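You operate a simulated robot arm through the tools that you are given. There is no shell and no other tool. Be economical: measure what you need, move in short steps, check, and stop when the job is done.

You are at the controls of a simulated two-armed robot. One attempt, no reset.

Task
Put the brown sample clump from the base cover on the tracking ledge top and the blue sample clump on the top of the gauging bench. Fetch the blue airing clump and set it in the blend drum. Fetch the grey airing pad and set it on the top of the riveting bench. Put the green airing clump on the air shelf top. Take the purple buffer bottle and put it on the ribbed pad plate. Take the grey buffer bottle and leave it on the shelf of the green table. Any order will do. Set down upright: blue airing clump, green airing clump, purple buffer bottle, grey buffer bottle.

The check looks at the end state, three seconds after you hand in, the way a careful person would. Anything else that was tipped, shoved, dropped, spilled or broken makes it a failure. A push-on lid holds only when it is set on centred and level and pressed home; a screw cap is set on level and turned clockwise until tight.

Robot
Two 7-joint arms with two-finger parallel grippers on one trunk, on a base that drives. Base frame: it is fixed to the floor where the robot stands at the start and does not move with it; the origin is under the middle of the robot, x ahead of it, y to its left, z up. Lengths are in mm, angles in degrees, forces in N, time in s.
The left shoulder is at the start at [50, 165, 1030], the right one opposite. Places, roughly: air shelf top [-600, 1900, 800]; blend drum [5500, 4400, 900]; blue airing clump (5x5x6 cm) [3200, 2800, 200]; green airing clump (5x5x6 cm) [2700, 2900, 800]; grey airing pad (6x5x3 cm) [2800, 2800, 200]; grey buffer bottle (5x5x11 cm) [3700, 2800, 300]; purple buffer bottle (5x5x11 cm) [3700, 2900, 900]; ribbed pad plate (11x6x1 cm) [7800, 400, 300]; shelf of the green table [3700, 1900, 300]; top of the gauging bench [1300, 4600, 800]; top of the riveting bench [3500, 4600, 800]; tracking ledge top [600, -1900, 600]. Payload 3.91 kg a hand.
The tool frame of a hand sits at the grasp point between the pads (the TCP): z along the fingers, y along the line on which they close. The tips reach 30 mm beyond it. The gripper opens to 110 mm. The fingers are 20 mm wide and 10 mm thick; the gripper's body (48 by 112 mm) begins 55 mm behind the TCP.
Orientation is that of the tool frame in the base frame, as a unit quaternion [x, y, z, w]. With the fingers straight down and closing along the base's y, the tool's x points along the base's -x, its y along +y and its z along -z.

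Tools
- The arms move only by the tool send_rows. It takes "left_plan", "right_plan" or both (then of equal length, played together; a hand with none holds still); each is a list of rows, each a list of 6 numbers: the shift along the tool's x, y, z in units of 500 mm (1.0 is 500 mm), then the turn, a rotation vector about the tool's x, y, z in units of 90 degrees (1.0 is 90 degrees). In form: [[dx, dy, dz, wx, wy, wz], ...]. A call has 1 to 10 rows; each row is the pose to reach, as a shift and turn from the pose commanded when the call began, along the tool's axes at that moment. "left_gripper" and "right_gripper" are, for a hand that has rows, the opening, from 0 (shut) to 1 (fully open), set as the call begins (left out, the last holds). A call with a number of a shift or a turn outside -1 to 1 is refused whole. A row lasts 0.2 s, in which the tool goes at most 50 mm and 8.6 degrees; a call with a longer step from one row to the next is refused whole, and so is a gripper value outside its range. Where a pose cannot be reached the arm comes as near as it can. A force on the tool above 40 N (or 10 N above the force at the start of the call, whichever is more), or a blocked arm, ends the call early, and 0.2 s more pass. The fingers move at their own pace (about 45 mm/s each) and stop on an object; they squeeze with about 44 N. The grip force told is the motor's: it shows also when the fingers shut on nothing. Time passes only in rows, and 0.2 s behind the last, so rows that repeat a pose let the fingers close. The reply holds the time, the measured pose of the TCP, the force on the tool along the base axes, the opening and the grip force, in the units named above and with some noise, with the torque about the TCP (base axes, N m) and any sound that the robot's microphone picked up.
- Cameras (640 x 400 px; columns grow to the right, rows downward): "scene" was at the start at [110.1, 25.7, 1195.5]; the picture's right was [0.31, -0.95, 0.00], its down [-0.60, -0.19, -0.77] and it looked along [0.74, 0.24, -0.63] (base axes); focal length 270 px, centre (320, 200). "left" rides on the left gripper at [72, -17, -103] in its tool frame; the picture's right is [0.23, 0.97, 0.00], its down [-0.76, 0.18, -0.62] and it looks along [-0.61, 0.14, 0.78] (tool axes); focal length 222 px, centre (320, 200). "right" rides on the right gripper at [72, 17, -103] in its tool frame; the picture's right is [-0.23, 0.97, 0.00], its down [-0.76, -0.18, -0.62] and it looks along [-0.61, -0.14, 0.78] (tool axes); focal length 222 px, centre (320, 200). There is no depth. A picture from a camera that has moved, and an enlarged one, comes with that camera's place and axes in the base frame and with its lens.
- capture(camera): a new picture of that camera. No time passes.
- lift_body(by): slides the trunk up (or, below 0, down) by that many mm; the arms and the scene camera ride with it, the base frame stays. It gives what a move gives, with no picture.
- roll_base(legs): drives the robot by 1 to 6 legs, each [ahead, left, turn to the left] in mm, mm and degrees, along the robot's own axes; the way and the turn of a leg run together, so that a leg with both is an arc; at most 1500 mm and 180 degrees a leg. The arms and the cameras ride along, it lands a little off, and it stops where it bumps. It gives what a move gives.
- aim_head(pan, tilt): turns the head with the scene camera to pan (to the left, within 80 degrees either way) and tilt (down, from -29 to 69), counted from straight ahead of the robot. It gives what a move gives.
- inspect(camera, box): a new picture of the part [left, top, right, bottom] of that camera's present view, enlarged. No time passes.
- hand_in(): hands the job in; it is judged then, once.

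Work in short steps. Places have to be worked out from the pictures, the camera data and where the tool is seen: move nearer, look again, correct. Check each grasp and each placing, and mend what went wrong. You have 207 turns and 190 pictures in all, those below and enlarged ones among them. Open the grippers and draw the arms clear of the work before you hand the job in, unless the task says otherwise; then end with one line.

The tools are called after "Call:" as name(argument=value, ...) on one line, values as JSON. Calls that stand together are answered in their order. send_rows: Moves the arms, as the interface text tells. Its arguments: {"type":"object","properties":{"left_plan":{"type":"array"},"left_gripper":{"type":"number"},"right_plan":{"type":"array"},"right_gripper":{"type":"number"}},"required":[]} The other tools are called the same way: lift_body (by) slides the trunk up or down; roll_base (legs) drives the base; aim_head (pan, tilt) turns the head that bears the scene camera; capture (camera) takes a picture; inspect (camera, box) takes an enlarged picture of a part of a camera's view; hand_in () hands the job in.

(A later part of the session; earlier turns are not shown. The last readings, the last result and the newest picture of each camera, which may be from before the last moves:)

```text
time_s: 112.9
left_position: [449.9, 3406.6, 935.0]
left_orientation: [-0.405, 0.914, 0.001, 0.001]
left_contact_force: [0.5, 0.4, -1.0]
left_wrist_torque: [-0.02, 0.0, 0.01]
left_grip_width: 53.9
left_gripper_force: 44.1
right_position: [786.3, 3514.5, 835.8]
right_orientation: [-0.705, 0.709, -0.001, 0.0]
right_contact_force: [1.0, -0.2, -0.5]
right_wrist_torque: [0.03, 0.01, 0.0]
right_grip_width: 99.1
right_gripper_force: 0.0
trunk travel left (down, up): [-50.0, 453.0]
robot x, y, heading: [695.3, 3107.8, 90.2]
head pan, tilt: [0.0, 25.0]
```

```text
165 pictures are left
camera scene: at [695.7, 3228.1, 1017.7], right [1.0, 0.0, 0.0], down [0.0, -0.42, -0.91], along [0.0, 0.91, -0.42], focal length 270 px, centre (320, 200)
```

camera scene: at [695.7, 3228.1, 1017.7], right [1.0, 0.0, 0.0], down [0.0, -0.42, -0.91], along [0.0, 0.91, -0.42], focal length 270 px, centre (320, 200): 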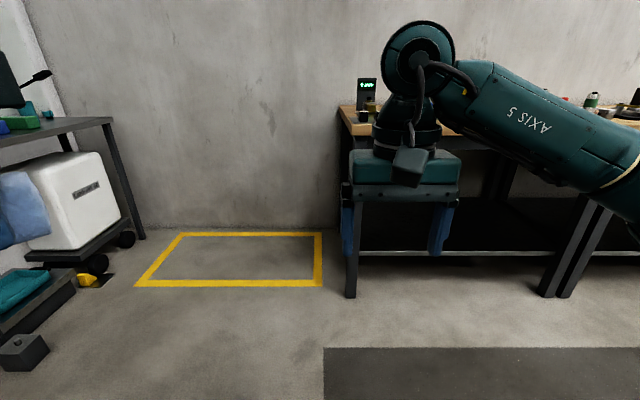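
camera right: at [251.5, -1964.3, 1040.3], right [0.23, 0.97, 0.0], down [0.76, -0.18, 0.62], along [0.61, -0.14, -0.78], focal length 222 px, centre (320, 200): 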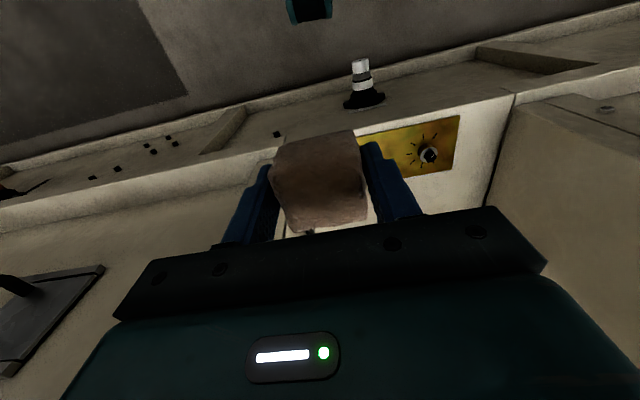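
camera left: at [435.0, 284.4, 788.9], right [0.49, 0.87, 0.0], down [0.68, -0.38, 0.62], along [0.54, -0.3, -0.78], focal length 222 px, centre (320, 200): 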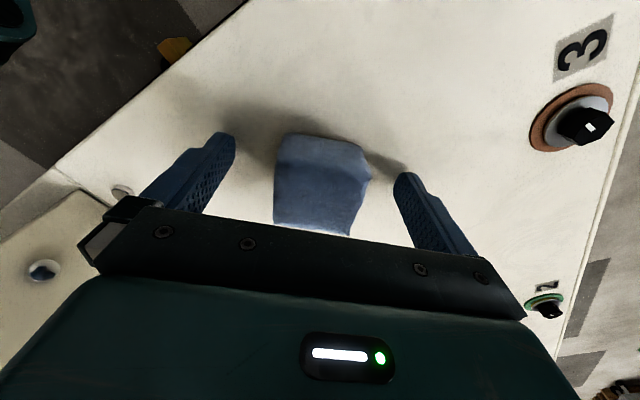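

I bumped into something on the right; look there before going on.

Call:
aim_head(pan=-80, tilt=35)

Call:
capture(camera="scene")

```text
time_s: 114.4
left_position: [448.7, 3405.8, 935.0]
left_orientation: [-0.405, 0.914, 0.0, -0.001]
left_contact_force: [-0.1, -0.4, -1.3]
left_wrist_torque: [0.0, 0.0, -0.02]
left_grip_width: 54.0
left_gripper_force: 43.8
right_position: [786.6, 3514.1, 835.7]
right_orientation: [-0.706, 0.709, -0.002, 0.001]
right_contact_force: [-0.9, -0.5, -0.1]
right_wrist_torque: [-0.01, 0.02, -0.03]
right_grip_width: 99.0
right_gripper_force: 0.1
trunk travel left (down, up): [-50.0, 453.0]
robot x, y, heading: [692.7, 3106.3, 90.1]
head pan, tilt: [-80.0, 35.0]
```

```text
164 pictures are left
camera scene: at [782.3, 3151.3, 1002.0], right [0.17, -0.98, 0.0], down [-0.56, -0.1, -0.82], along [0.81, 0.14, -0.57], focal length 270 px, centre (320, 200)
```

scene: 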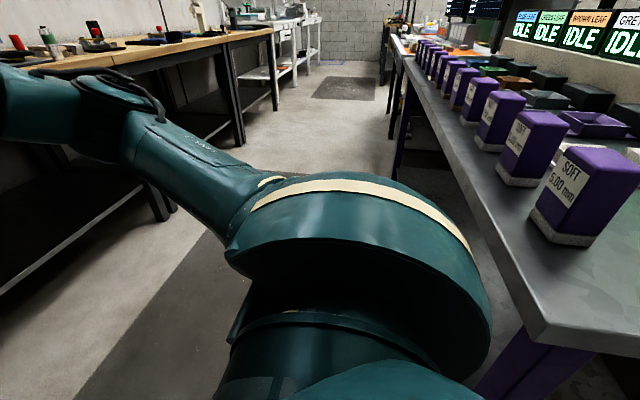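

A table of purple blocks starts at x≈880 with its edge at y≈3047; the aisle is between it and the bench. I step off left, go ahead, then slide right.

Call:
roll_base(legs=[[0, 60, 0], [580, 0, 0], [0, -620, 0]])

Call:
capture(camera="scene")

Call:
aim_head(pan=0, tilt=25)

Call:
capture(camera="scene")

```text
time_s: 121.4
left_position: [1007.9, 3984.6, 934.6]
left_orientation: [-0.405, 0.914, 0.0, 0.0]
left_contact_force: [-0.7, 0.0, 0.2]
left_wrist_torque: [-0.02, 0.03, 0.03]
left_grip_width: 53.9
left_gripper_force: 43.6
right_position: [1345.5, 4091.5, 834.6]
right_orientation: [-0.705, 0.709, -0.002, 0.0]
right_contact_force: [-0.5, -0.2, 0.1]
right_wrist_torque: [-0.03, -0.01, 0.01]
right_grip_width: 98.8
right_gripper_force: 0.2
trunk travel left (down, up): [-50.0, 453.0]
robot x, y, heading: [1258.7, 3684.3, 89.8]
head pan, tilt: [-80.0, 35.0]
```

```text
163 pictures are left
camera scene: at [1341.6, 3728.9, 1002.0], right [0.17, -0.99, 0.0], down [-0.57, -0.1, -0.82], along [0.81, 0.14, -0.57], focal length 270 px, centre (320, 200)
```

scene: 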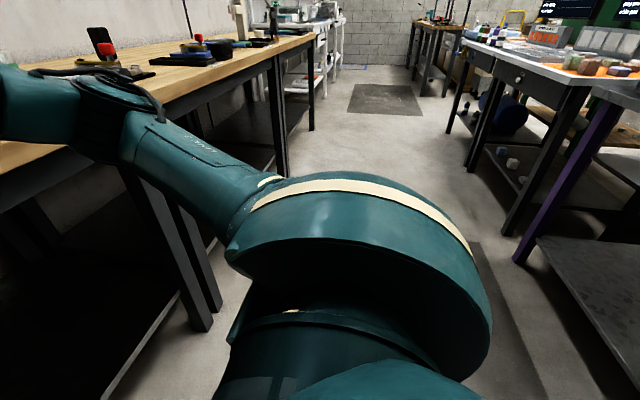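

```text
time_s: 122.9
left_position: [1008.6, 3985.0, 934.4]
left_orientation: [-0.404, 0.915, 0.0, 0.0]
left_contact_force: [-0.2, -0.6, -0.3]
left_wrist_torque: [0.0, 0.04, 0.03]
left_grip_width: 54.1
left_gripper_force: 43.9
right_position: [1346.7, 4091.5, 835.3]
right_orientation: [-0.704, 0.71, -0.002, 0.001]
right_contact_force: [-0.2, -0.6, 0.4]
right_wrist_torque: [-0.02, 0.03, 0.01]
right_grip_width: 99.1
right_gripper_force: 0.0
trunk travel left (down, up): [-50.0, 453.0]
robot x, y, heading: [1255.4, 3684.8, 90.0]
head pan, tilt: [0.0, 25.0]
```

```text
162 pictures are left
camera scene: at [1255.2, 3805.9, 1017.7], right [1.0, 0.0, 0.0], down [0.0, -0.42, -0.91], along [0.0, 0.91, -0.42], focal length 270 px, centre (320, 200)
```

scene: 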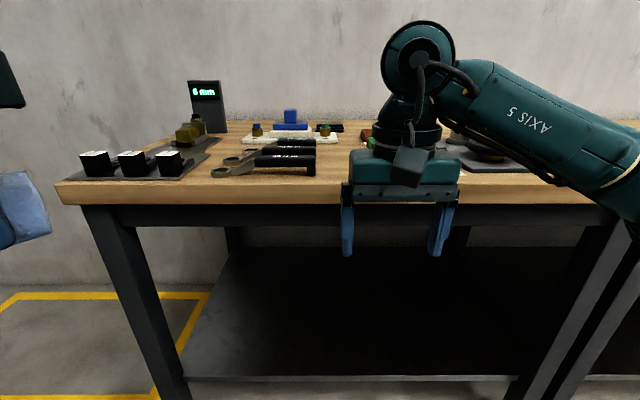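

I raise the trunk to see the bench top from above.

Call:
lift_body(by=200)

Call:
send_rows(right_plan=[[0.08, 0.02, -0.02, 0, 0, 0], [0.16, 0.04, -0.04, 0, 0, 0], [0.24, 0.04, -0.06, 0, 0, 0], [0.32, 0.04, -0.08, 0, 0, 0]])

Call:
aim_head(pan=0, tilt=35)

Call:
capture(camera="scene")

```text
time_s: 125.1
left_position: [1009.8, 3985.4, 1136.8]
left_orientation: [-0.404, 0.915, 0.001, 0.001]
left_contact_force: [0.5, -0.9, 0.3]
left_wrist_torque: [-0.02, 0.0, -0.01]
left_grip_width: 53.7
left_gripper_force: 44.1
right_position: [1347.1, 4092.1, 1035.6]
right_orientation: [-0.705, 0.709, -0.003, 0.001]
right_contact_force: [-0.4, -1.1, -0.1]
right_wrist_torque: [0.0, -0.02, -0.01]
right_grip_width: 99.0
right_gripper_force: 0.1
trunk travel left (down, up): [-250.0, 253.0]
robot x, y, heading: [1253.6, 3683.4, 89.8]
head pan, tilt: [0.0, 25.0]
```

```text
time_s: 126.1
left_position: [1009.1, 3984.0, 1135.4]
left_orientation: [-0.405, 0.915, 0.001, 0.001]
left_contact_force: [0.5, 0.0, -0.4]
left_wrist_torque: [0.0, -0.02, 0.0]
left_grip_width: 53.9
left_gripper_force: 43.7
right_position: [1324.2, 3931.7, 1075.3]
right_orientation: [-0.705, 0.709, -0.003, 0.001]
right_contact_force: [-1.1, -0.3, 0.5]
right_wrist_torque: [0.01, -0.02, 0.0]
right_grip_width: 98.9
right_gripper_force: 0.1
trunk travel left (down, up): [-250.0, 253.0]
robot x, y, heading: [1251.3, 3682.5, 89.9]
head pan, tilt: [0.0, 25.0]
```

```text
time_s: 126.8
left_position: [1008.5, 3983.9, 1136.3]
left_orientation: [-0.405, 0.914, 0.0, 0.001]
left_contact_force: [-0.7, 0.0, -0.3]
left_wrist_torque: [0.01, -0.01, 0.02]
left_grip_width: 53.8
left_gripper_force: 44.0
right_position: [1324.8, 3931.0, 1076.2]
right_orientation: [-0.705, 0.71, -0.003, 0.001]
right_contact_force: [-0.6, 0.0, -0.6]
right_wrist_torque: [0.01, 0.0, 0.0]
right_grip_width: 99.0
right_gripper_force: 0.0
trunk travel left (down, up): [-250.0, 253.0]
robot x, y, heading: [1251.4, 3683.6, 89.5]
head pan, tilt: [0.0, 35.0]
```

```text
161 pictures are left
camera scene: at [1255.1, 3801.9, 1202.0], right [1.0, 0.0, 0.0], down [0.0, -0.57, -0.82], along [0.0, 0.82, -0.57], focal length 270 px, centre (320, 200)
```

scene: 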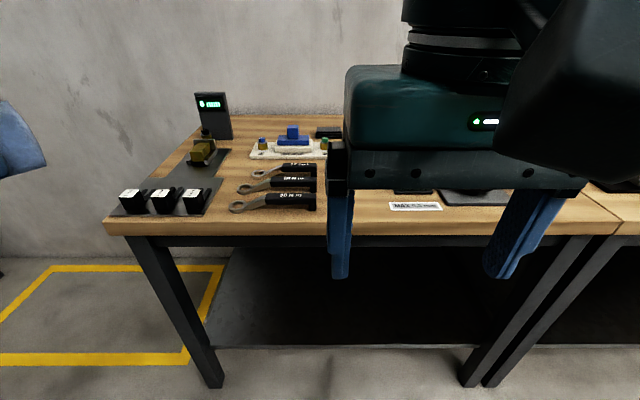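

Move the right hand aside to see the rest of the bench.

Call:
send_rows(right_plan=[[0, -0.1, 0, 0, 0, 0], [0, -0.2, 0, 0, 0, 0], [0, -0.3, 0, 0, 0, 0], [0, -0.4, 0, 0, 0, 0], [0, -0.5, 0, 0, 0, 0]])

Call:
capture(camera="scene")

```text
time_s: 128.0
left_position: [1010.3, 3984.3, 1136.3]
left_orientation: [-0.404, 0.915, 0.001, 0.001]
left_contact_force: [0.3, 0.1, 0.3]
left_wrist_torque: [-0.01, -0.02, -0.01]
left_grip_width: 53.9
left_gripper_force: 43.8
right_position: [1573.9, 3931.8, 1075.6]
right_orientation: [-0.706, 0.709, -0.001, 0.001]
right_contact_force: [0.9, -0.4, -1.2]
right_wrist_torque: [-0.01, 0.0, 0.01]
right_grip_width: 99.0
right_gripper_force: 0.0
trunk travel left (down, up): [-250.0, 253.0]
robot x, y, heading: [1255.5, 3682.7, 89.7]
head pan, tilt: [0.0, 35.0]
```

```text
160 pictures are left
camera scene: at [1255.3, 3801.6, 1202.0], right [1.0, 0.0, 0.0], down [0.0, -0.57, -0.82], along [0.0, 0.82, -0.57], focal length 270 px, centre (320, 200)
```

scene: 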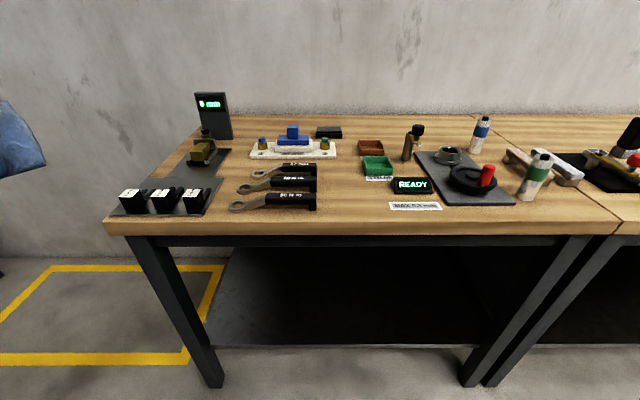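

Bench top z≈852, front edge y≈4233; free spot around [1325, 4335] between the wrenches and the READY box. I move the base so the left hand can reach it.

Call:
roll_base(legs=[[140, -215, 0]])

Call:
capture(camera="left")

```text
time_s: 129.8
left_position: [1223.5, 4122.9, 1135.4]
left_orientation: [-0.405, 0.914, 0.0, 0.0]
left_contact_force: [0.7, -0.5, 0.7]
left_wrist_torque: [0.01, 0.0, -0.01]
left_grip_width: 53.9
left_gripper_force: 43.8
right_position: [1787.5, 4071.1, 1076.1]
right_orientation: [-0.705, 0.709, -0.002, 0.0]
right_contact_force: [0.0, -0.4, -0.7]
right_wrist_torque: [-0.02, 0.03, 0.01]
right_grip_width: 98.9
right_gripper_force: 0.1
trunk travel left (down, up): [-250.0, 253.0]
robot x, y, heading: [1468.8, 3822.0, 90.0]
head pan, tilt: [0.0, 35.0]
```

```text
159 pictures are left
camera left: at [1187.3, 4058.8, 1239.1], right [-0.87, 0.49, 0.0], down [0.38, 0.68, 0.62], along [0.3, 0.54, -0.78], focal length 222 px, centre (320, 200)
```

left: 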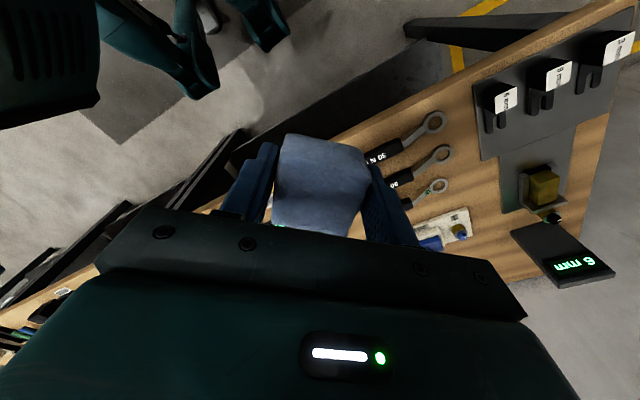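

Moving the left hand over the spot and lowering partway.

Call:
send_rows(left_plan=[[-0.075, 0.0223, 0.05, 0, 0, 0], [-0.15, 0.0447, 0.1, 0, 0, 0], [-0.225, 0.067, 0.15, 0, 0, 0], [-0.3, 0.0893, 0.2, 0, 0, 0], [-0.375, 0.1117, 0.25, 0, 0, 0], [-0.45, 0.134, 0.3, 0, 0, 0], [-0.45, 0.134, 0.38, 0, 0, 0], [-0.45, 0.134, 0.44, 0, 0, 0]])

Call:
capture(camera="scene")

Call:
capture(camera="left")

```text
time_s: 131.6
left_position: [1310.7, 4322.8, 918.3]
left_orientation: [-0.404, 0.915, 0.001, 0.002]
left_contact_force: [0.9, 0.3, -0.3]
left_wrist_torque: [-0.04, -0.02, 0.0]
left_grip_width: 53.8
left_gripper_force: 43.9
left hand out of reach, approached as far as the arm can: row 6, 7, 8
right_position: [1787.7, 4069.9, 1074.9]
right_orientation: [-0.706, 0.708, -0.003, 0.0]
right_contact_force: [0.3, -0.2, 0.1]
right_wrist_torque: [-0.01, 0.01, -0.03]
right_grip_width: 99.2
right_gripper_force: 0.2
trunk travel left (down, up): [-250.0, 253.0]
robot x, y, heading: [1468.1, 3822.2, 89.8]
head pan, tilt: [0.0, 35.0]
```

```text
158 pictures are left
camera scene: at [1468.5, 3940.1, 1202.0], right [1.0, 0.0, 0.0], down [0.0, -0.57, -0.82], along [0.0, 0.82, -0.57], focal length 270 px, centre (320, 200)
```

scene: 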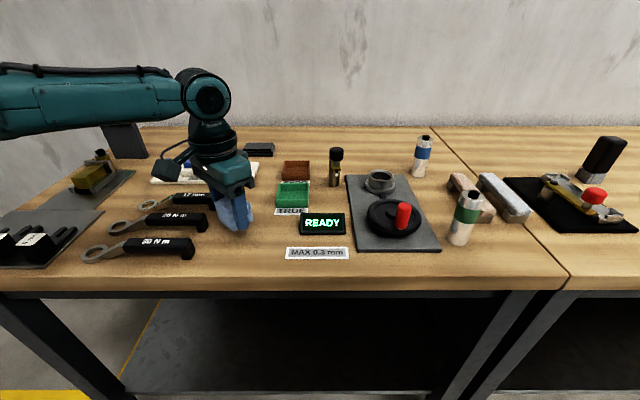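

```text
157 pictures are left
camera left: at [1275.7, 4258.2, 1020.3], right [-0.87, 0.49, 0.0], down [0.38, 0.68, 0.63], along [0.31, 0.55, -0.78], focal length 222 px, centre (320, 200)
```

left: 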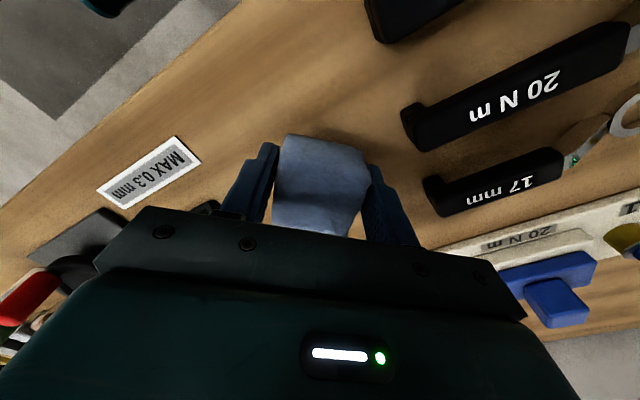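

Slightly past reach; I shift to [1330, 4295], which is free, and lower to z≈887.

Call:
send_rows(left_plan=[[0.008, -0.033, 0, 0, 0, 0], [0.016, -0.066, 0, 0, 0, 0], [0.016, -0.066, 0.04, 0, 0, 0], [0.016, -0.066, 0.06, 0, 0, 0], [0.016, -0.066, 0.06, 0, 0, 0]])

Call:
inspect(camera="scene", box=[130, 120, 350, 300])

```text
time_s: 132.8
left_position: [1328.8, 4294.5, 887.0]
left_orientation: [-0.404, 0.915, 0.0, 0.002]
left_contact_force: [0.1, -0.4, -0.3]
left_wrist_torque: [-0.02, 0.01, -0.01]
left_grip_width: 54.0
left_gripper_force: 43.7
right_position: [1786.4, 4070.2, 1074.7]
right_orientation: [-0.705, 0.709, -0.002, 0.001]
right_contact_force: [0.3, 0.3, 0.0]
right_wrist_torque: [-0.02, -0.01, 0.02]
right_grip_width: 99.0
right_gripper_force: 0.0
trunk travel left (down, up): [-250.0, 253.0]
robot x, y, heading: [1465.7, 3821.2, 89.7]
head pan, tilt: [0.0, 35.0]
```

```text
2.22 times, centred on (240, 210) of scene
camera zoom: at [1468.5, 3940.1, 1202.0], right [1.0, 0.0, 0.0], down [0.0, -0.57, -0.82], along [0.0, 0.82, -0.57], focal length 600 px, centre (498, 178)
```

zoom: 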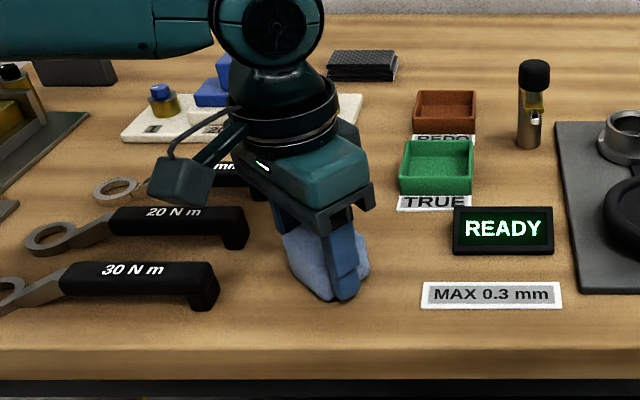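

Looks at or just above the surface; lower 4 mm and check force.

Call:
send_rows(left_plan=[[0, 0, 0.004, 0, 0, 0], [0, 0, 0.008, 0, 0, 0]])

```text
time_s: 133.4
left_position: [1328.6, 4293.3, 886.2]
left_orientation: [-0.404, 0.915, 0.001, 0.002]
left_contact_force: [-0.5, 0.0, 6.2]
left_wrist_torque: [-0.07, -0.04, 0.01]
left_grip_width: 54.1
left_gripper_force: 44.2
right_position: [1786.5, 4069.6, 1075.7]
right_orientation: [-0.705, 0.709, -0.002, 0.001]
right_contact_force: [0.8, 0.2, -0.3]
right_wrist_torque: [0.01, -0.02, 0.03]
right_grip_width: 99.1
right_gripper_force: 0.0
trunk travel left (down, up): [-250.0, 253.0]
robot x, y, heading: [1470.2, 3822.2, 89.9]
head pan, tilt: [0.0, 35.0]
```

Contact (6 N). Open a little, then rise and retract.

Call:
send_rows(left_plan=[[0, 0, -0.002, 0, 0, 0], [0, 0, -0.002, 0, 0, 0], [0, 0, -0.002, 0, 0, 0], [0, 0, -0.09, 0, 0, 0], [0, 0, -0.19, 0, 0, 0], [0, 0, -0.29, 0, 0, 0], [0, 0, -0.39, 0, 0, 0], [0.07, -0.06, -0.41, 0, 0, 0], [0.14, -0.12, -0.41, 0, 0, 0], [0.21, -0.18, -0.41, 0, 0, 0]], left_gripper=0.75)

Call:
capture(camera="scene")

```text
time_s: 135.6
left_position: [1326.2, 4154.6, 1087.5]
left_orientation: [-0.404, 0.915, 0.001, 0.0]
left_contact_force: [-0.2, 0.0, -0.4]
left_wrist_torque: [0.02, -0.01, -0.03]
left_grip_width: 82.5
left_gripper_force: 0.0
left hand out of reach, approached as far as the arm can: row 6, 7
right_position: [1787.7, 4069.2, 1074.6]
right_orientation: [-0.705, 0.709, -0.003, 0.001]
right_contact_force: [-0.1, 0.6, -0.2]
right_wrist_torque: [0.01, -0.01, 0.0]
right_grip_width: 99.1
right_gripper_force: 0.1
trunk travel left (down, up): [-250.0, 253.0]
robot x, y, heading: [1468.7, 3823.7, 90.0]
head pan, tilt: [0.0, 35.0]
```

```text
155 pictures are left
camera scene: at [1468.5, 3939.6, 1202.0], right [1.0, 0.0, 0.0], down [0.0, -0.57, -0.82], along [0.0, 0.82, -0.57], focal length 270 px, centre (320, 200)
```

scene: 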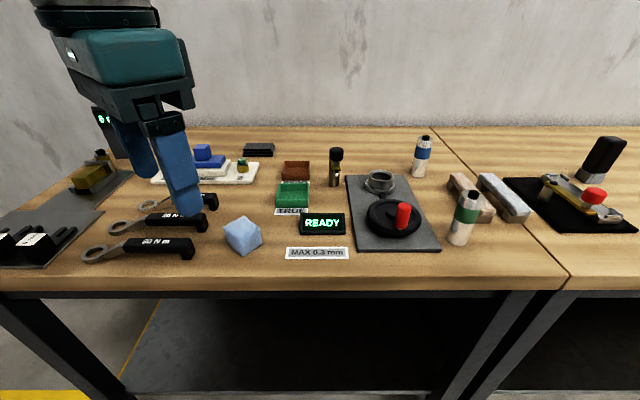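

Blue is on the gauging bench. I back to mid-aisle, un-yaw the left hand, turn to face +x and look along the aisle.

Call:
send_rows(left_plan=[[0.02, 0, 0, 0, 0, -0.09], [0.04, 0, 0, 0, 0, -0.18], [0.06, 0, 0, 0, 0, -0.27], [0.08, 0, 0, 0, 0, -0.36], [0.08, 0, 0, 0, 0, -0.45], [0.08, 0, 0, 0, 0, -0.467]], left_gripper=1)

Call:
roll_base(legs=[[-190, 0, 0], [0, 0, -90]])

Call:
aim_head(pan=-25, tilt=25)

Call:
capture(camera="scene")

```text
time_s: 137.0
left_position: [1298.5, 4126.4, 1088.6]
left_orientation: [-0.706, 0.708, -0.001, 0.001]
left_contact_force: [-0.1, 0.0, -0.7]
left_wrist_torque: [-0.01, 0.0, 0.0]
left_grip_width: 110.0
left_gripper_force: 0.1
right_position: [1787.6, 4071.6, 1076.7]
right_orientation: [-0.705, 0.709, -0.002, 0.001]
right_contact_force: [0.2, -0.1, -0.3]
right_wrist_torque: [0.02, 0.0, 0.0]
right_grip_width: 98.9
right_gripper_force: 0.0
trunk travel left (down, up): [-250.0, 253.0]
robot x, y, heading: [1469.8, 3825.3, 90.0]
head pan, tilt: [0.0, 35.0]
```

```text
time_s: 142.4
left_position: [1774.3, 3797.9, 1089.1]
left_orientation: [0.011, 1.0, -0.001, 0.0]
left_contact_force: [0.3, 0.2, 0.0]
left_wrist_torque: [-0.01, 0.0, 0.02]
left_grip_width: 110.1
left_gripper_force: 0.0
right_position: [1709.8, 3311.1, 1074.2]
right_orientation: [0.011, 1.0, -0.002, -0.001]
right_contact_force: [0.1, 0.5, -0.7]
right_wrist_torque: [0.02, -0.03, -0.02]
right_grip_width: 98.9
right_gripper_force: 0.0
trunk travel left (down, up): [-250.0, 253.0]
robot x, y, heading: [1470.2, 3632.2, -0.9]
head pan, tilt: [0.0, 35.0]
```

```text
time_s: 143.3
left_position: [1773.7, 3796.8, 1087.2]
left_orientation: [0.01, 1.0, -0.002, 0.001]
left_contact_force: [0.3, -0.2, 0.5]
left_wrist_torque: [-0.01, -0.01, -0.01]
left_grip_width: 110.2
left_gripper_force: 0.0
right_position: [1710.5, 3312.6, 1076.6]
right_orientation: [0.011, 1.0, -0.002, -0.001]
right_contact_force: [-0.5, 0.8, 0.1]
right_wrist_torque: [0.0, -0.02, -0.01]
right_grip_width: 99.0
right_gripper_force: 0.0
trunk travel left (down, up): [-250.0, 253.0]
robot x, y, heading: [1470.4, 3633.5, -1.1]
head pan, tilt: [-25.0, 25.0]
```

```text
154 pictures are left
camera scene: at [1579.9, 3591.9, 1217.7], right [-0.44, -0.9, 0.0], down [-0.38, 0.19, -0.91], along [0.81, -0.4, -0.42], focal length 270 px, centre (320, 200)
```

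scene: 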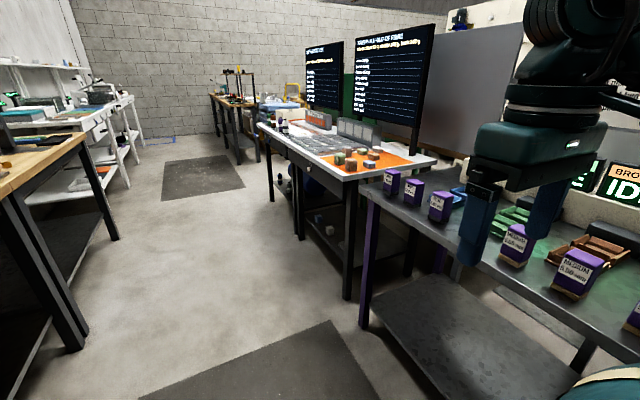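

The aisle is clear; the table with the orange mat and shelf is next on the right. I drive ahead and look at it.

Call:
roll_base(legs=[[1230, 20, 1], [0, 0, -90]])

Call:
aim_head(pan=0, tilt=38)

Call:
capture(camera="scene")

```text
time_s: 153.4
left_position: [2860.6, 3335.7, 1086.5]
left_orientation: [0.712, 0.702, -0.001, 0.0]
left_contact_force: [-0.1, 0.5, -0.1]
left_wrist_torque: [-0.01, 0.01, 0.0]
left_grip_width: 109.9
left_gripper_force: 0.1
right_position: [2373.3, 3395.8, 1075.2]
right_orientation: [0.713, 0.701, 0.0, -0.002]
right_contact_force: [0.0, 0.0, -0.6]
right_wrist_torque: [0.0, 0.0, -0.01]
right_grip_width: 99.1
right_gripper_force: 0.1
trunk travel left (down, up): [-250.0, 253.0]
robot x, y, heading: [2688.7, 3641.5, -90.6]
head pan, tilt: [-25.0, 25.0]
```

```text
time_s: 154.3
left_position: [2859.9, 3334.9, 1086.3]
left_orientation: [0.712, 0.702, 0.0, -0.001]
left_contact_force: [1.1, -0.5, 0.0]
left_wrist_torque: [-0.01, 0.04, -0.05]
left_grip_width: 109.8
left_gripper_force: 0.1
right_position: [2373.5, 3396.5, 1074.2]
right_orientation: [0.713, 0.701, 0.0, -0.002]
right_contact_force: [-0.2, -0.3, -0.2]
right_wrist_torque: [0.01, -0.02, -0.01]
right_grip_width: 99.0
right_gripper_force: 0.0
trunk travel left (down, up): [-250.0, 253.0]
robot x, y, heading: [2695.5, 3634.9, -90.6]
head pan, tilt: [0.0, 38.0]
```

```text
153 pictures are left
camera scene: at [2692.0, 3523.3, 1197.4], right [-1.0, 0.01, 0.0], down [0.01, 0.62, -0.79], along [-0.01, -0.79, -0.62], focal length 270 px, centre (320, 200)
```

scene: 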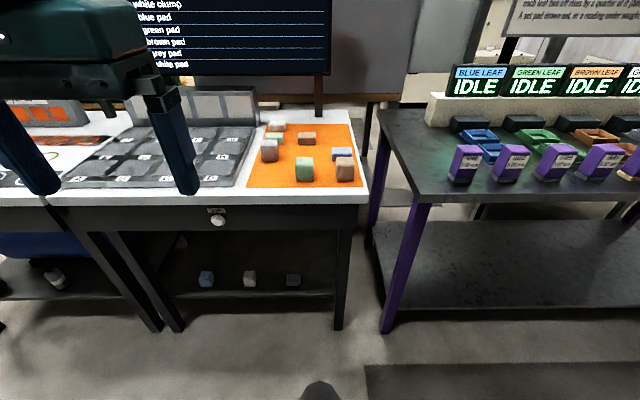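

The mat holds several lumps and the shelf three more; zoom both.

Call:
inspect(camera="scene", box=[235, 100, 375, 200])

Call:
inspect(camera="scene", box=[160, 230, 340, 330])

Call:
inspect(camera="scene", box=[130, 0, 340, 80])

```text
4.00 times, centred on (305, 150) of scene
camera zoom: at [2692.0, 3523.3, 1197.4], right [-1.0, 0.01, 0.0], down [0.01, 0.62, -0.79], along [-0.01, -0.79, -0.62], focal length 1080 px, centre (380, 400)
```

zoom: 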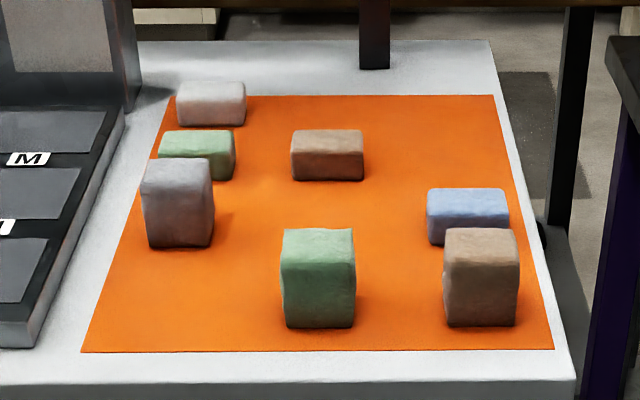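

```text
3.56 times, centred on (250, 280) of scene
camera zoom: at [2692.0, 3523.3, 1197.4], right [-1.0, 0.01, 0.0], down [0.01, 0.62, -0.79], along [-0.01, -0.79, -0.62], focal length 960 px, centre (569, -84)
```

zoom: 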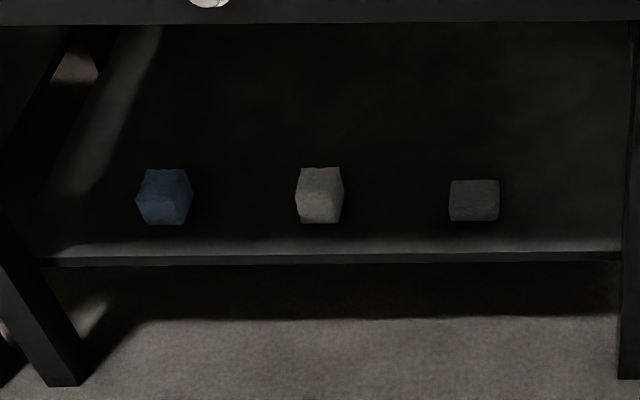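

```text
3.05 times, centred on (235, 40) of scene
camera zoom: at [2692.0, 3523.3, 1197.4], right [-1.0, 0.01, 0.0], down [0.01, 0.62, -0.79], along [-0.01, -0.79, -0.62], focal length 823 px, centre (579, 688)
```

zoom: 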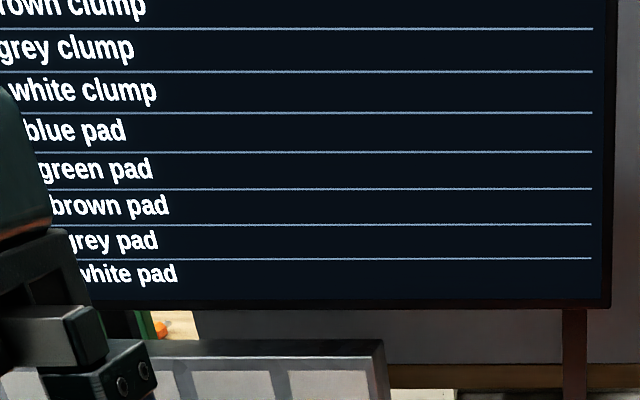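

Tall lumps are clumps: front green is the green clump; the shelf holds blue clump, white clump and grey pad. I go closer, shifted so the right arm faces the green clump.

Call:
roll_base(legs=[[170, 150, 0.6]])

Call:
send_rows(right_plan=[[0, 0.09, 0, 0, 0, 0], [0, 0.18, 0, 0, 0, 0], [0, 0.27, 0, 0, 0, 0], [0, 0.34, 0, 0, 0, 0], [0, 0.34, 0.06, 0, 0, 0]], right_gripper=1)

Call:
capture(camera="right")

Call:
capture(camera="scene")

```text
time_s: 156.0
left_position: [3012.8, 3165.6, 1088.3]
left_orientation: [0.708, 0.706, -0.001, -0.001]
left_contact_force: [-0.1, -0.1, 0.4]
left_wrist_torque: [0.02, 0.01, 0.03]
left_grip_width: 109.9
left_gripper_force: 0.0
right_position: [2525.6, 3219.9, 1073.9]
right_orientation: [0.709, 0.705, -0.002, -0.003]
right_contact_force: [-0.5, 1.4, 0.0]
right_wrist_torque: [0.04, 0.0, 0.01]
right_grip_width: 99.1
right_gripper_force: 0.0
trunk travel left (down, up): [-250.0, 253.0]
robot x, y, heading: [2843.9, 3470.3, -90.0]
head pan, tilt: [0.0, 38.0]
```

```text
time_s: 157.2
left_position: [3013.4, 3164.0, 1087.7]
left_orientation: [0.708, 0.706, -0.001, 0.0]
left_contact_force: [0.9, 0.0, 0.6]
left_wrist_torque: [0.02, 0.02, -0.01]
left_grip_width: 109.7
left_gripper_force: 0.0
right_position: [2696.1, 3221.0, 1042.4]
right_orientation: [0.709, 0.705, 0.0, -0.002]
right_contact_force: [-0.5, 0.5, 0.2]
right_wrist_torque: [-0.01, -0.01, -0.02]
right_grip_width: 110.4
right_gripper_force: 0.2
trunk travel left (down, up): [-250.0, 253.0]
robot x, y, heading: [2843.9, 3468.4, -90.4]
head pan, tilt: [0.0, 38.0]
```

```text
149 pictures are left
camera right: at [2713.8, 3292.4, 1146.7], right [0.97, -0.23, 0.0], down [-0.18, -0.76, 0.62], along [-0.15, -0.6, -0.78], focal length 222 px, centre (320, 200)
```

right: 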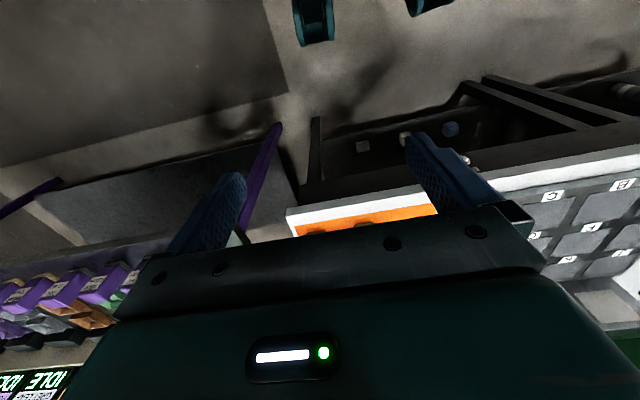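

```text
148 pictures are left
camera scene: at [2842.6, 3351.9, 1197.4], right [-1.0, 0.0, 0.0], down [0.0, 0.62, -0.79], along [0.0, -0.79, -0.62], focal length 270 px, centre (320, 200)
```

scene: 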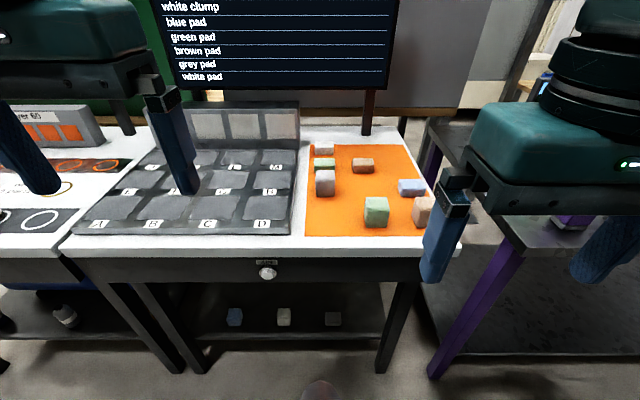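

Table top z≈801, green clump centre ≈[2724, 2917]. I advance 75 mm and bring the right hand above it.

Call:
roll_base(legs=[[75, 0, 0]])

Call:
send_rows(right_plan=[[-0.08, 0.01, 0.03, 0, 0, 0], [-0.16, 0.02, 0.06, 0, 0, 0], [-0.24, 0.03, 0.09, 0, 0, 0], [-0.32, 0.04, 0.12, 0, 0, 0], [-0.4, 0.05, 0.16, 0, 0, 0], [-0.455, 0.055, 0.2, 0, 0, 0], [-0.455, 0.055, 0.2, 0, 0, 0]], right_gripper=0.8)

Call:
capture(camera="right")

```text
time_s: 158.2
left_position: [3012.5, 3092.4, 1087.8]
left_orientation: [0.708, 0.706, -0.001, -0.001]
left_contact_force: [0.1, 0.1, -0.5]
left_wrist_torque: [0.01, 0.0, 0.03]
left_grip_width: 109.9
left_gripper_force: 0.0
right_position: [2695.3, 3144.2, 1043.3]
right_orientation: [0.708, 0.706, -0.001, -0.001]
right_contact_force: [-0.6, -0.1, -0.1]
right_wrist_torque: [0.02, 0.0, -0.01]
right_grip_width: 109.9
right_gripper_force: 0.0
trunk travel left (down, up): [-250.0, 253.0]
robot x, y, heading: [2842.1, 3394.7, -89.9]
head pan, tilt: [0.0, 38.0]
```

```text
time_s: 159.8
left_position: [3014.3, 3091.9, 1088.4]
left_orientation: [0.708, 0.706, -0.001, 0.0]
left_contact_force: [0.2, 0.3, -0.2]
left_wrist_torque: [0.05, 0.02, 0.0]
left_grip_width: 109.9
left_gripper_force: 0.0
right_position: [2722.0, 2918.6, 941.7]
right_orientation: [0.708, 0.706, -0.001, -0.002]
right_contact_force: [-0.7, 0.2, -0.5]
right_wrist_torque: [0.04, -0.03, -0.01]
right_grip_width: 87.9
right_gripper_force: 0.1
trunk travel left (down, up): [-250.0, 253.0]
robot x, y, heading: [2845.3, 3394.7, -89.9]
head pan, tilt: [0.0, 38.0]
```

```text
147 pictures are left
camera right: at [2739.7, 2991.3, 1046.2], right [0.97, -0.23, 0.0], down [-0.18, -0.76, 0.62], along [-0.15, -0.6, -0.78], focal length 222 px, centre (320, 200)
```

right: 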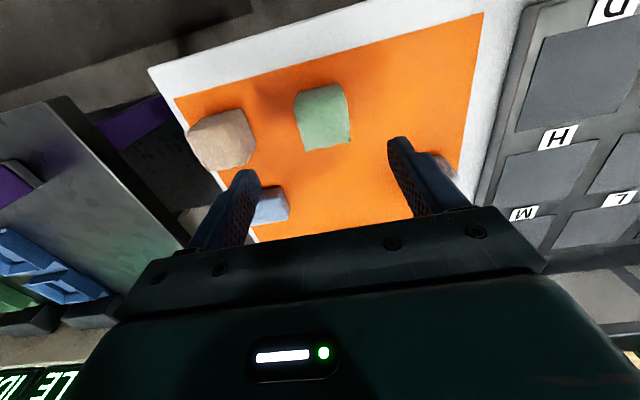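

Green confirmed at ≈[2724, 2925], neighbours clear of the fingers. Descend, close, lift.

Call:
send_rows(right_plan=[[0.012, 0.003, 0.07, 0, 0, 0], [0.012, 0.003, 0.14, 0, 0, 0], [0.012, 0.003, 0.212, 0, 0, 0], [0.012, 0.003, 0.212, 0, 0, 0]])

Call:
send_rows(right_plan=[[0, 0, 0, 0, 0, 0], [0, 0, 0, 0, 0, 0], [0, 0, 0, 0, 0, 0], [0, 0, 0, 0, 0, 0]], right_gripper=0)

Call:
send_rows(right_plan=[[0, 0, -0.1, 0, 0, 0], [0, 0, -0.2, 0, 0, 0], [0, 0, -0.28, 0, 0, 0], [0.09, 0, -0.3, 0, 0, 0], [0.18, 0, -0.3, 0, 0, 0], [0.27, 0, -0.3, 0, 0, 0], [0.36, 0, -0.3, 0, 0, 0]])

Call:
capture(camera="scene")

```text
time_s: 160.8
left_position: [3013.5, 3090.8, 1087.5]
left_orientation: [0.708, 0.707, -0.001, -0.001]
left_contact_force: [0.2, 0.3, 0.4]
left_wrist_torque: [-0.02, 0.01, 0.03]
left_grip_width: 110.0
left_gripper_force: 0.0
right_position: [2723.8, 2924.3, 835.4]
right_orientation: [0.708, 0.706, -0.001, -0.002]
right_contact_force: [-0.5, -0.1, 0.0]
right_wrist_torque: [0.01, 0.0, 0.0]
right_grip_width: 88.0
right_gripper_force: 0.1
trunk travel left (down, up): [-250.0, 253.0]
robot x, y, heading: [2848.9, 3394.0, -90.1]
head pan, tilt: [0.0, 38.0]
```

```text
time_s: 161.8
left_position: [3014.0, 3090.4, 1087.7]
left_orientation: [0.708, 0.707, 0.0, -0.001]
left_contact_force: [0.4, -0.4, 0.1]
left_wrist_torque: [0.02, 0.06, 0.0]
left_grip_width: 109.9
left_gripper_force: 0.0
right_position: [2723.0, 2924.7, 835.8]
right_orientation: [0.709, 0.706, 0.0, -0.003]
right_contact_force: [-1.0, -0.5, -0.3]
right_wrist_torque: [-0.01, 0.01, 0.02]
right_grip_width: 48.8
right_gripper_force: 43.7
trunk travel left (down, up): [-250.0, 253.0]
robot x, y, heading: [2842.8, 3394.7, -89.9]
head pan, tilt: [0.0, 38.0]
```

```text
time_s: 163.4
left_position: [3013.8, 3092.1, 1088.8]
left_orientation: [0.708, 0.706, -0.001, 0.0]
left_contact_force: [0.3, 0.0, -0.1]
left_wrist_torque: [-0.03, -0.01, 0.04]
left_grip_width: 109.9
left_gripper_force: 0.1
right_position: [2723.3, 3105.1, 987.8]
right_orientation: [0.709, 0.705, -0.001, -0.003]
right_contact_force: [0.0, -0.5, -0.6]
right_wrist_torque: [-0.06, 0.01, 0.03]
right_grip_width: 48.7
right_gripper_force: 43.5
trunk travel left (down, up): [-250.0, 253.0]
robot x, y, heading: [2846.2, 3390.8, -90.0]
head pan, tilt: [0.0, 38.0]
```

```text
146 pictures are left
camera scene: at [2843.0, 3278.0, 1197.4], right [-1.0, 0.0, 0.0], down [0.0, 0.62, -0.79], along [0.0, -0.79, -0.62], focal length 270 px, centre (320, 200)
```

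scene: 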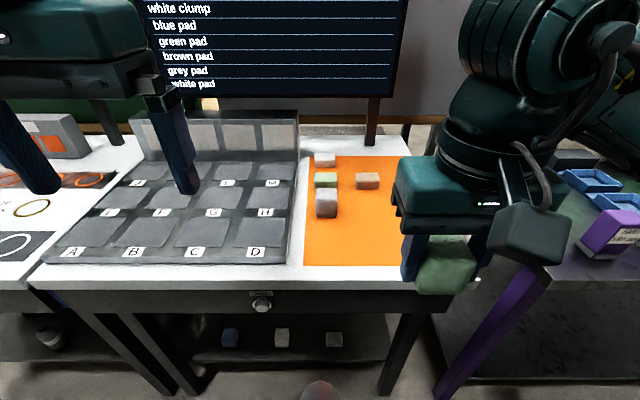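

Green is held. Drive west through the aisle, then south to the air shelf.

Call:
roll_base(legs=[[-250, 0, 0], [0, 0, -90], [1300, 0, 0], [1270, 0, 0], [0, 1450, 0]])

Call:
capture(camera="scene")

```text
time_s: 188.0
left_position: [7.6, 1975.3, 1088.3]
left_orientation: [1.0, 0.007, 0.0, -0.001]
left_contact_force: [-0.3, 1.0, 0.1]
left_wrist_torque: [-0.02, -0.01, 0.01]
left_grip_width: 110.1
left_gripper_force: 0.0
right_position: [15.7, 2265.6, 987.0]
right_orientation: [1.0, 0.006, 0.001, -0.002]
right_contact_force: [0.2, 0.1, 0.2]
right_wrist_torque: [0.0, 0.01, 0.02]
right_grip_width: 48.9
right_gripper_force: 44.6
trunk travel left (down, up): [-250.0, 253.0]
robot x, y, heading: [309.3, 2146.8, -179.0]
head pan, tilt: [0.0, 38.0]
```

```text
145 pictures are left
camera scene: at [191.5, 2147.3, 1197.4], right [-0.02, 1.0, 0.0], down [0.62, 0.01, -0.79], along [-0.79, -0.01, -0.62], focal length 270 px, centre (320, 200)
```

scene: 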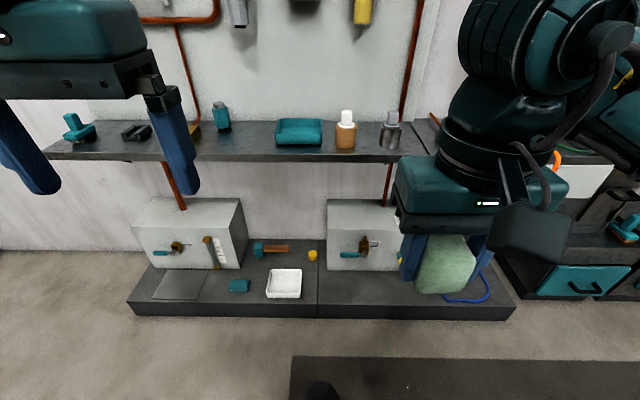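

The shelf has a free spot around y≈1950 between the blue bottle and teal tray. I move closer, lined up for the right arm.

Call:
roll_base(legs=[[0, 320, -1], [300, 0, 0]])

Call:
capture(camera="scene")

```text
time_s: 191.8
left_position: [-294.6, 1661.7, 1088.5]
left_orientation: [1.0, -0.001, -0.001, -0.001]
left_contact_force: [0.4, -0.3, 0.1]
left_wrist_torque: [0.01, 0.01, -0.01]
left_grip_width: 110.2
left_gripper_force: 0.0
right_position: [-281.9, 1951.4, 987.1]
right_orientation: [1.0, -0.001, 0.001, -0.001]
right_contact_force: [-0.2, -0.6, -0.3]
right_wrist_torque: [-0.02, -0.03, -0.02]
right_grip_width: 48.9
right_gripper_force: 44.0
trunk travel left (down, up): [-250.0, 253.0]
robot x, y, heading: [6.6, 1832.3, -179.9]
head pan, tilt: [0.0, 38.0]
```

```text
144 pictures are left
camera scene: at [-108.4, 1831.2, 1197.3], right [0.0, 1.0, 0.0], down [0.62, 0.0, -0.79], along [-0.79, 0.0, -0.62], focal length 270 px, centre (320, 200)
```

scene: 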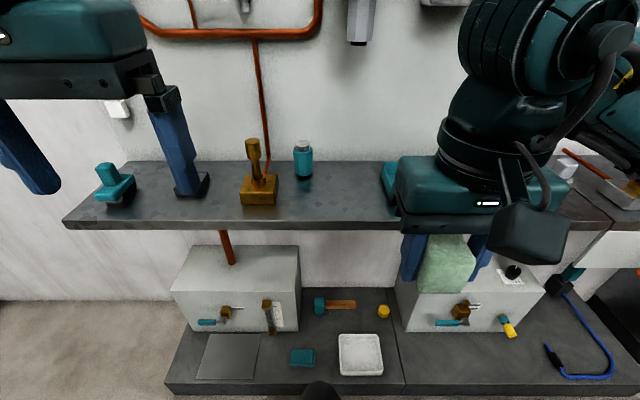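

Shelf z≈802, edge x≈-535; free gap y 1810–1985. Trunk down a bit for reach, creep forward, and carry the clump over [-595, 1895].

Call:
lift_body(by=-50)

Call:
roll_base(legs=[[65, 0, 0]])

Call:
send_rows(right_plan=[[-0.08, 0.02, 0, 0, 0, 0], [-0.16, 0.04, 0, 0, 0, 0], [-0.24, 0.06, 0, 0, 0, 0], [-0.32, 0.08, 0, 0, 0, 0], [-0.4, 0.1, 0, 0, 0, 0], [-0.494, 0.112, 0, 0, 0, 0], [-0.494, 0.112, 0.08, 0, 0, 0], [-0.494, 0.112, 0.16, 0, 0, 0]])

Call:
capture(camera="scene")

```text
time_s: 192.7
left_position: [-294.3, 1660.5, 1039.2]
left_orientation: [1.0, 0.001, 0.0, -0.001]
left_contact_force: [-0.6, 0.8, -0.6]
left_wrist_torque: [0.01, 0.01, 0.0]
left_grip_width: 110.0
left_gripper_force: 0.0
right_position: [-281.9, 1950.9, 937.4]
right_orientation: [1.0, -0.001, 0.001, -0.002]
right_contact_force: [0.6, 0.0, 0.4]
right_wrist_torque: [0.04, -0.01, 0.01]
right_grip_width: 48.8
right_gripper_force: 43.7
trunk travel left (down, up): [-200.0, 303.0]
robot x, y, heading: [5.2, 1830.8, -180.2]
head pan, tilt: [0.0, 38.0]
```

```text
time_s: 193.7
left_position: [-358.0, 1660.1, 1037.2]
left_orientation: [1.0, -0.001, 0.0, -0.001]
left_contact_force: [0.1, 0.0, 0.5]
left_wrist_torque: [0.02, 0.01, -0.03]
left_grip_width: 110.1
left_gripper_force: 0.1
right_position: [-346.2, 1951.7, 937.0]
right_orientation: [1.0, -0.001, 0.001, -0.002]
right_contact_force: [-0.1, 0.9, -1.1]
right_wrist_torque: [-0.04, -0.02, -0.01]
right_grip_width: 49.1
right_gripper_force: 44.2
trunk travel left (down, up): [-200.0, 303.0]
robot x, y, heading: [-57.5, 1828.2, -179.9]
head pan, tilt: [0.0, 38.0]
```

```text
time_s: 195.5
left_position: [-359.0, 1660.2, 1037.4]
left_orientation: [1.0, 0.0, -0.001, -0.002]
left_contact_force: [-0.1, 0.2, -0.3]
left_wrist_torque: [0.01, 0.03, 0.01]
left_grip_width: 109.9
left_gripper_force: 0.1
right_position: [-593.6, 1895.8, 857.0]
right_orientation: [1.0, 0.0, 0.001, -0.002]
right_contact_force: [0.2, -0.5, 0.1]
right_wrist_torque: [-0.02, -0.01, 0.03]
right_grip_width: 49.1
right_gripper_force: 43.7
trunk travel left (down, up): [-200.0, 303.0]
robot x, y, heading: [-55.6, 1835.2, -179.9]
head pan, tilt: [0.0, 38.0]
```

```text
143 pictures are left
camera scene: at [-172.3, 1831.1, 1147.4], right [0.0, 1.0, 0.0], down [0.62, 0.0, -0.79], along [-0.79, 0.0, -0.62], focal length 270 px, centre (320, 200)
```

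scene: 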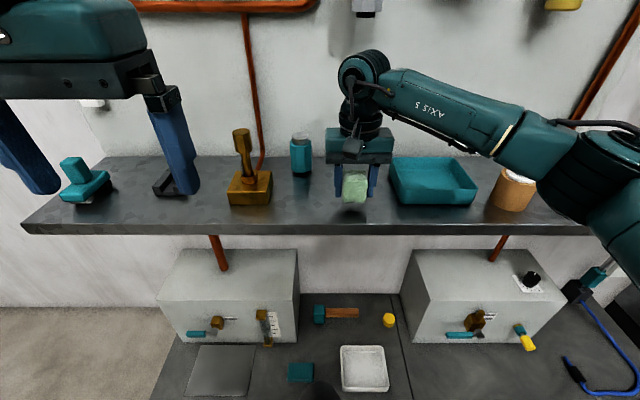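

Good; lower gently to contact.

Call:
send_rows(right_plan=[[0, 0, 0.02, 0, 0, 0], [0, 0, 0.036, 0, 0, 0], [0, 0, 0.042, 0, 0, 0]])

Call:
inspect(camera="scene", box=[280, 110, 440, 250])

```text
time_s: 196.3
left_position: [-358.0, 1660.2, 1039.0]
left_orientation: [1.0, 0.0, 0.0, -0.001]
left_contact_force: [-1.1, -0.2, -0.3]
left_wrist_torque: [0.02, -0.01, 0.05]
left_grip_width: 110.1
left_gripper_force: 0.1
right_position: [-592.8, 1895.2, 837.2]
right_orientation: [1.0, -0.001, 0.001, -0.002]
right_contact_force: [-0.1, 0.0, 1.6]
right_wrist_torque: [-0.05, 0.02, -0.05]
right_grip_width: 48.6
right_gripper_force: 43.8
trunk travel left (down, up): [-200.0, 303.0]
robot x, y, heading: [-58.3, 1837.2, -179.8]
head pan, tilt: [0.0, 38.0]
```

```text
2.86 times, centred on (360, 180) of scene
camera zoom: at [-172.0, 1831.1, 1147.5], right [0.0, 1.0, 0.0], down [0.62, 0.0, -0.79], along [-0.79, 0.0, -0.62], focal length 771 px, centre (206, 257)
```

zoom: 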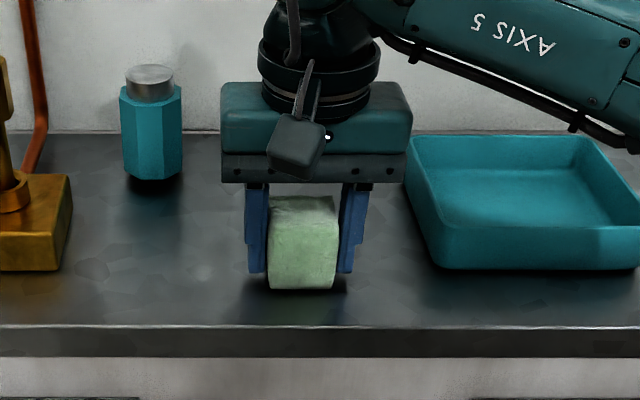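

Touching. One more mm, open and retreat.

Call:
send_rows(right_plan=[[0, 0, 0.003, 0, 0, 0], [0, 0, 0.003, 0, 0, 0]])

Call:
send_rows(right_plan=[[0, 0, 0, 0, 0, 0], [0, 0, 0, 0, 0, 0], [0, 0, 0, 0, 0, 0], [0, 0, -0.1, 0, 0, 0], [0, 0, -0.2, 0, 0, 0], [0, 0, -0.3, 0, 0, 0], [0.09, 0, -0.32, 0, 0, 0], [0.18, 0, -0.32, 0, 0, 0], [0.27, 0, -0.32, 0, 0, 0], [0.36, 0, -0.32, 0, 0, 0]], right_gripper=0.75)

Call:
capture(camera="scene")

```text
time_s: 196.9
left_position: [-358.5, 1660.1, 1039.5]
left_orientation: [1.0, 0.0, -0.001, 0.0]
left_contact_force: [0.3, 0.7, -1.0]
left_wrist_torque: [0.04, 0.02, 0.01]
left_grip_width: 109.9
left_gripper_force: 0.1
right_position: [-592.0, 1895.8, 836.5]
right_orientation: [1.0, -0.001, -0.001, -0.001]
right_contact_force: [-1.6, 0.4, 10.8]
right_wrist_torque: [-0.11, 0.0, -0.04]
right_grip_width: 49.0
right_gripper_force: 44.0
trunk travel left (down, up): [-200.0, 303.0]
robot x, y, heading: [-53.5, 1832.4, -179.7]
head pan, tilt: [0.0, 38.0]
```

```text
time_s: 199.1
left_position: [-357.4, 1660.6, 1038.3]
left_orientation: [1.0, 0.0, -0.001, -0.001]
left_contact_force: [0.4, 0.0, -0.2]
left_wrist_torque: [-0.01, -0.03, 0.01]
left_grip_width: 110.1
left_gripper_force: 0.0
right_position: [-411.7, 1895.5, 994.2]
right_orientation: [1.0, -0.001, 0.001, -0.002]
right_contact_force: [0.0, -0.4, 0.0]
right_wrist_torque: [-0.02, -0.03, 0.0]
right_grip_width: 82.6
right_gripper_force: 0.0
trunk travel left (down, up): [-200.0, 303.0]
robot x, y, heading: [-56.6, 1829.9, -179.8]
head pan, tilt: [0.0, 38.0]
```

```text
141 pictures are left
camera scene: at [-172.0, 1831.1, 1147.4], right [0.0, 1.0, 0.0], down [0.62, 0.0, -0.79], along [-0.79, 0.0, -0.62], focal length 270 px, centre (320, 200)
```

scene: 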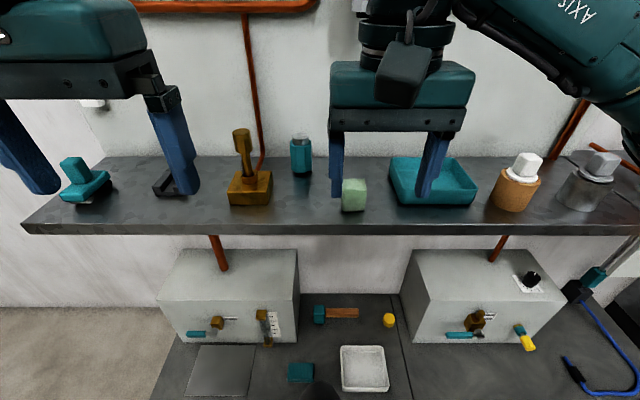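

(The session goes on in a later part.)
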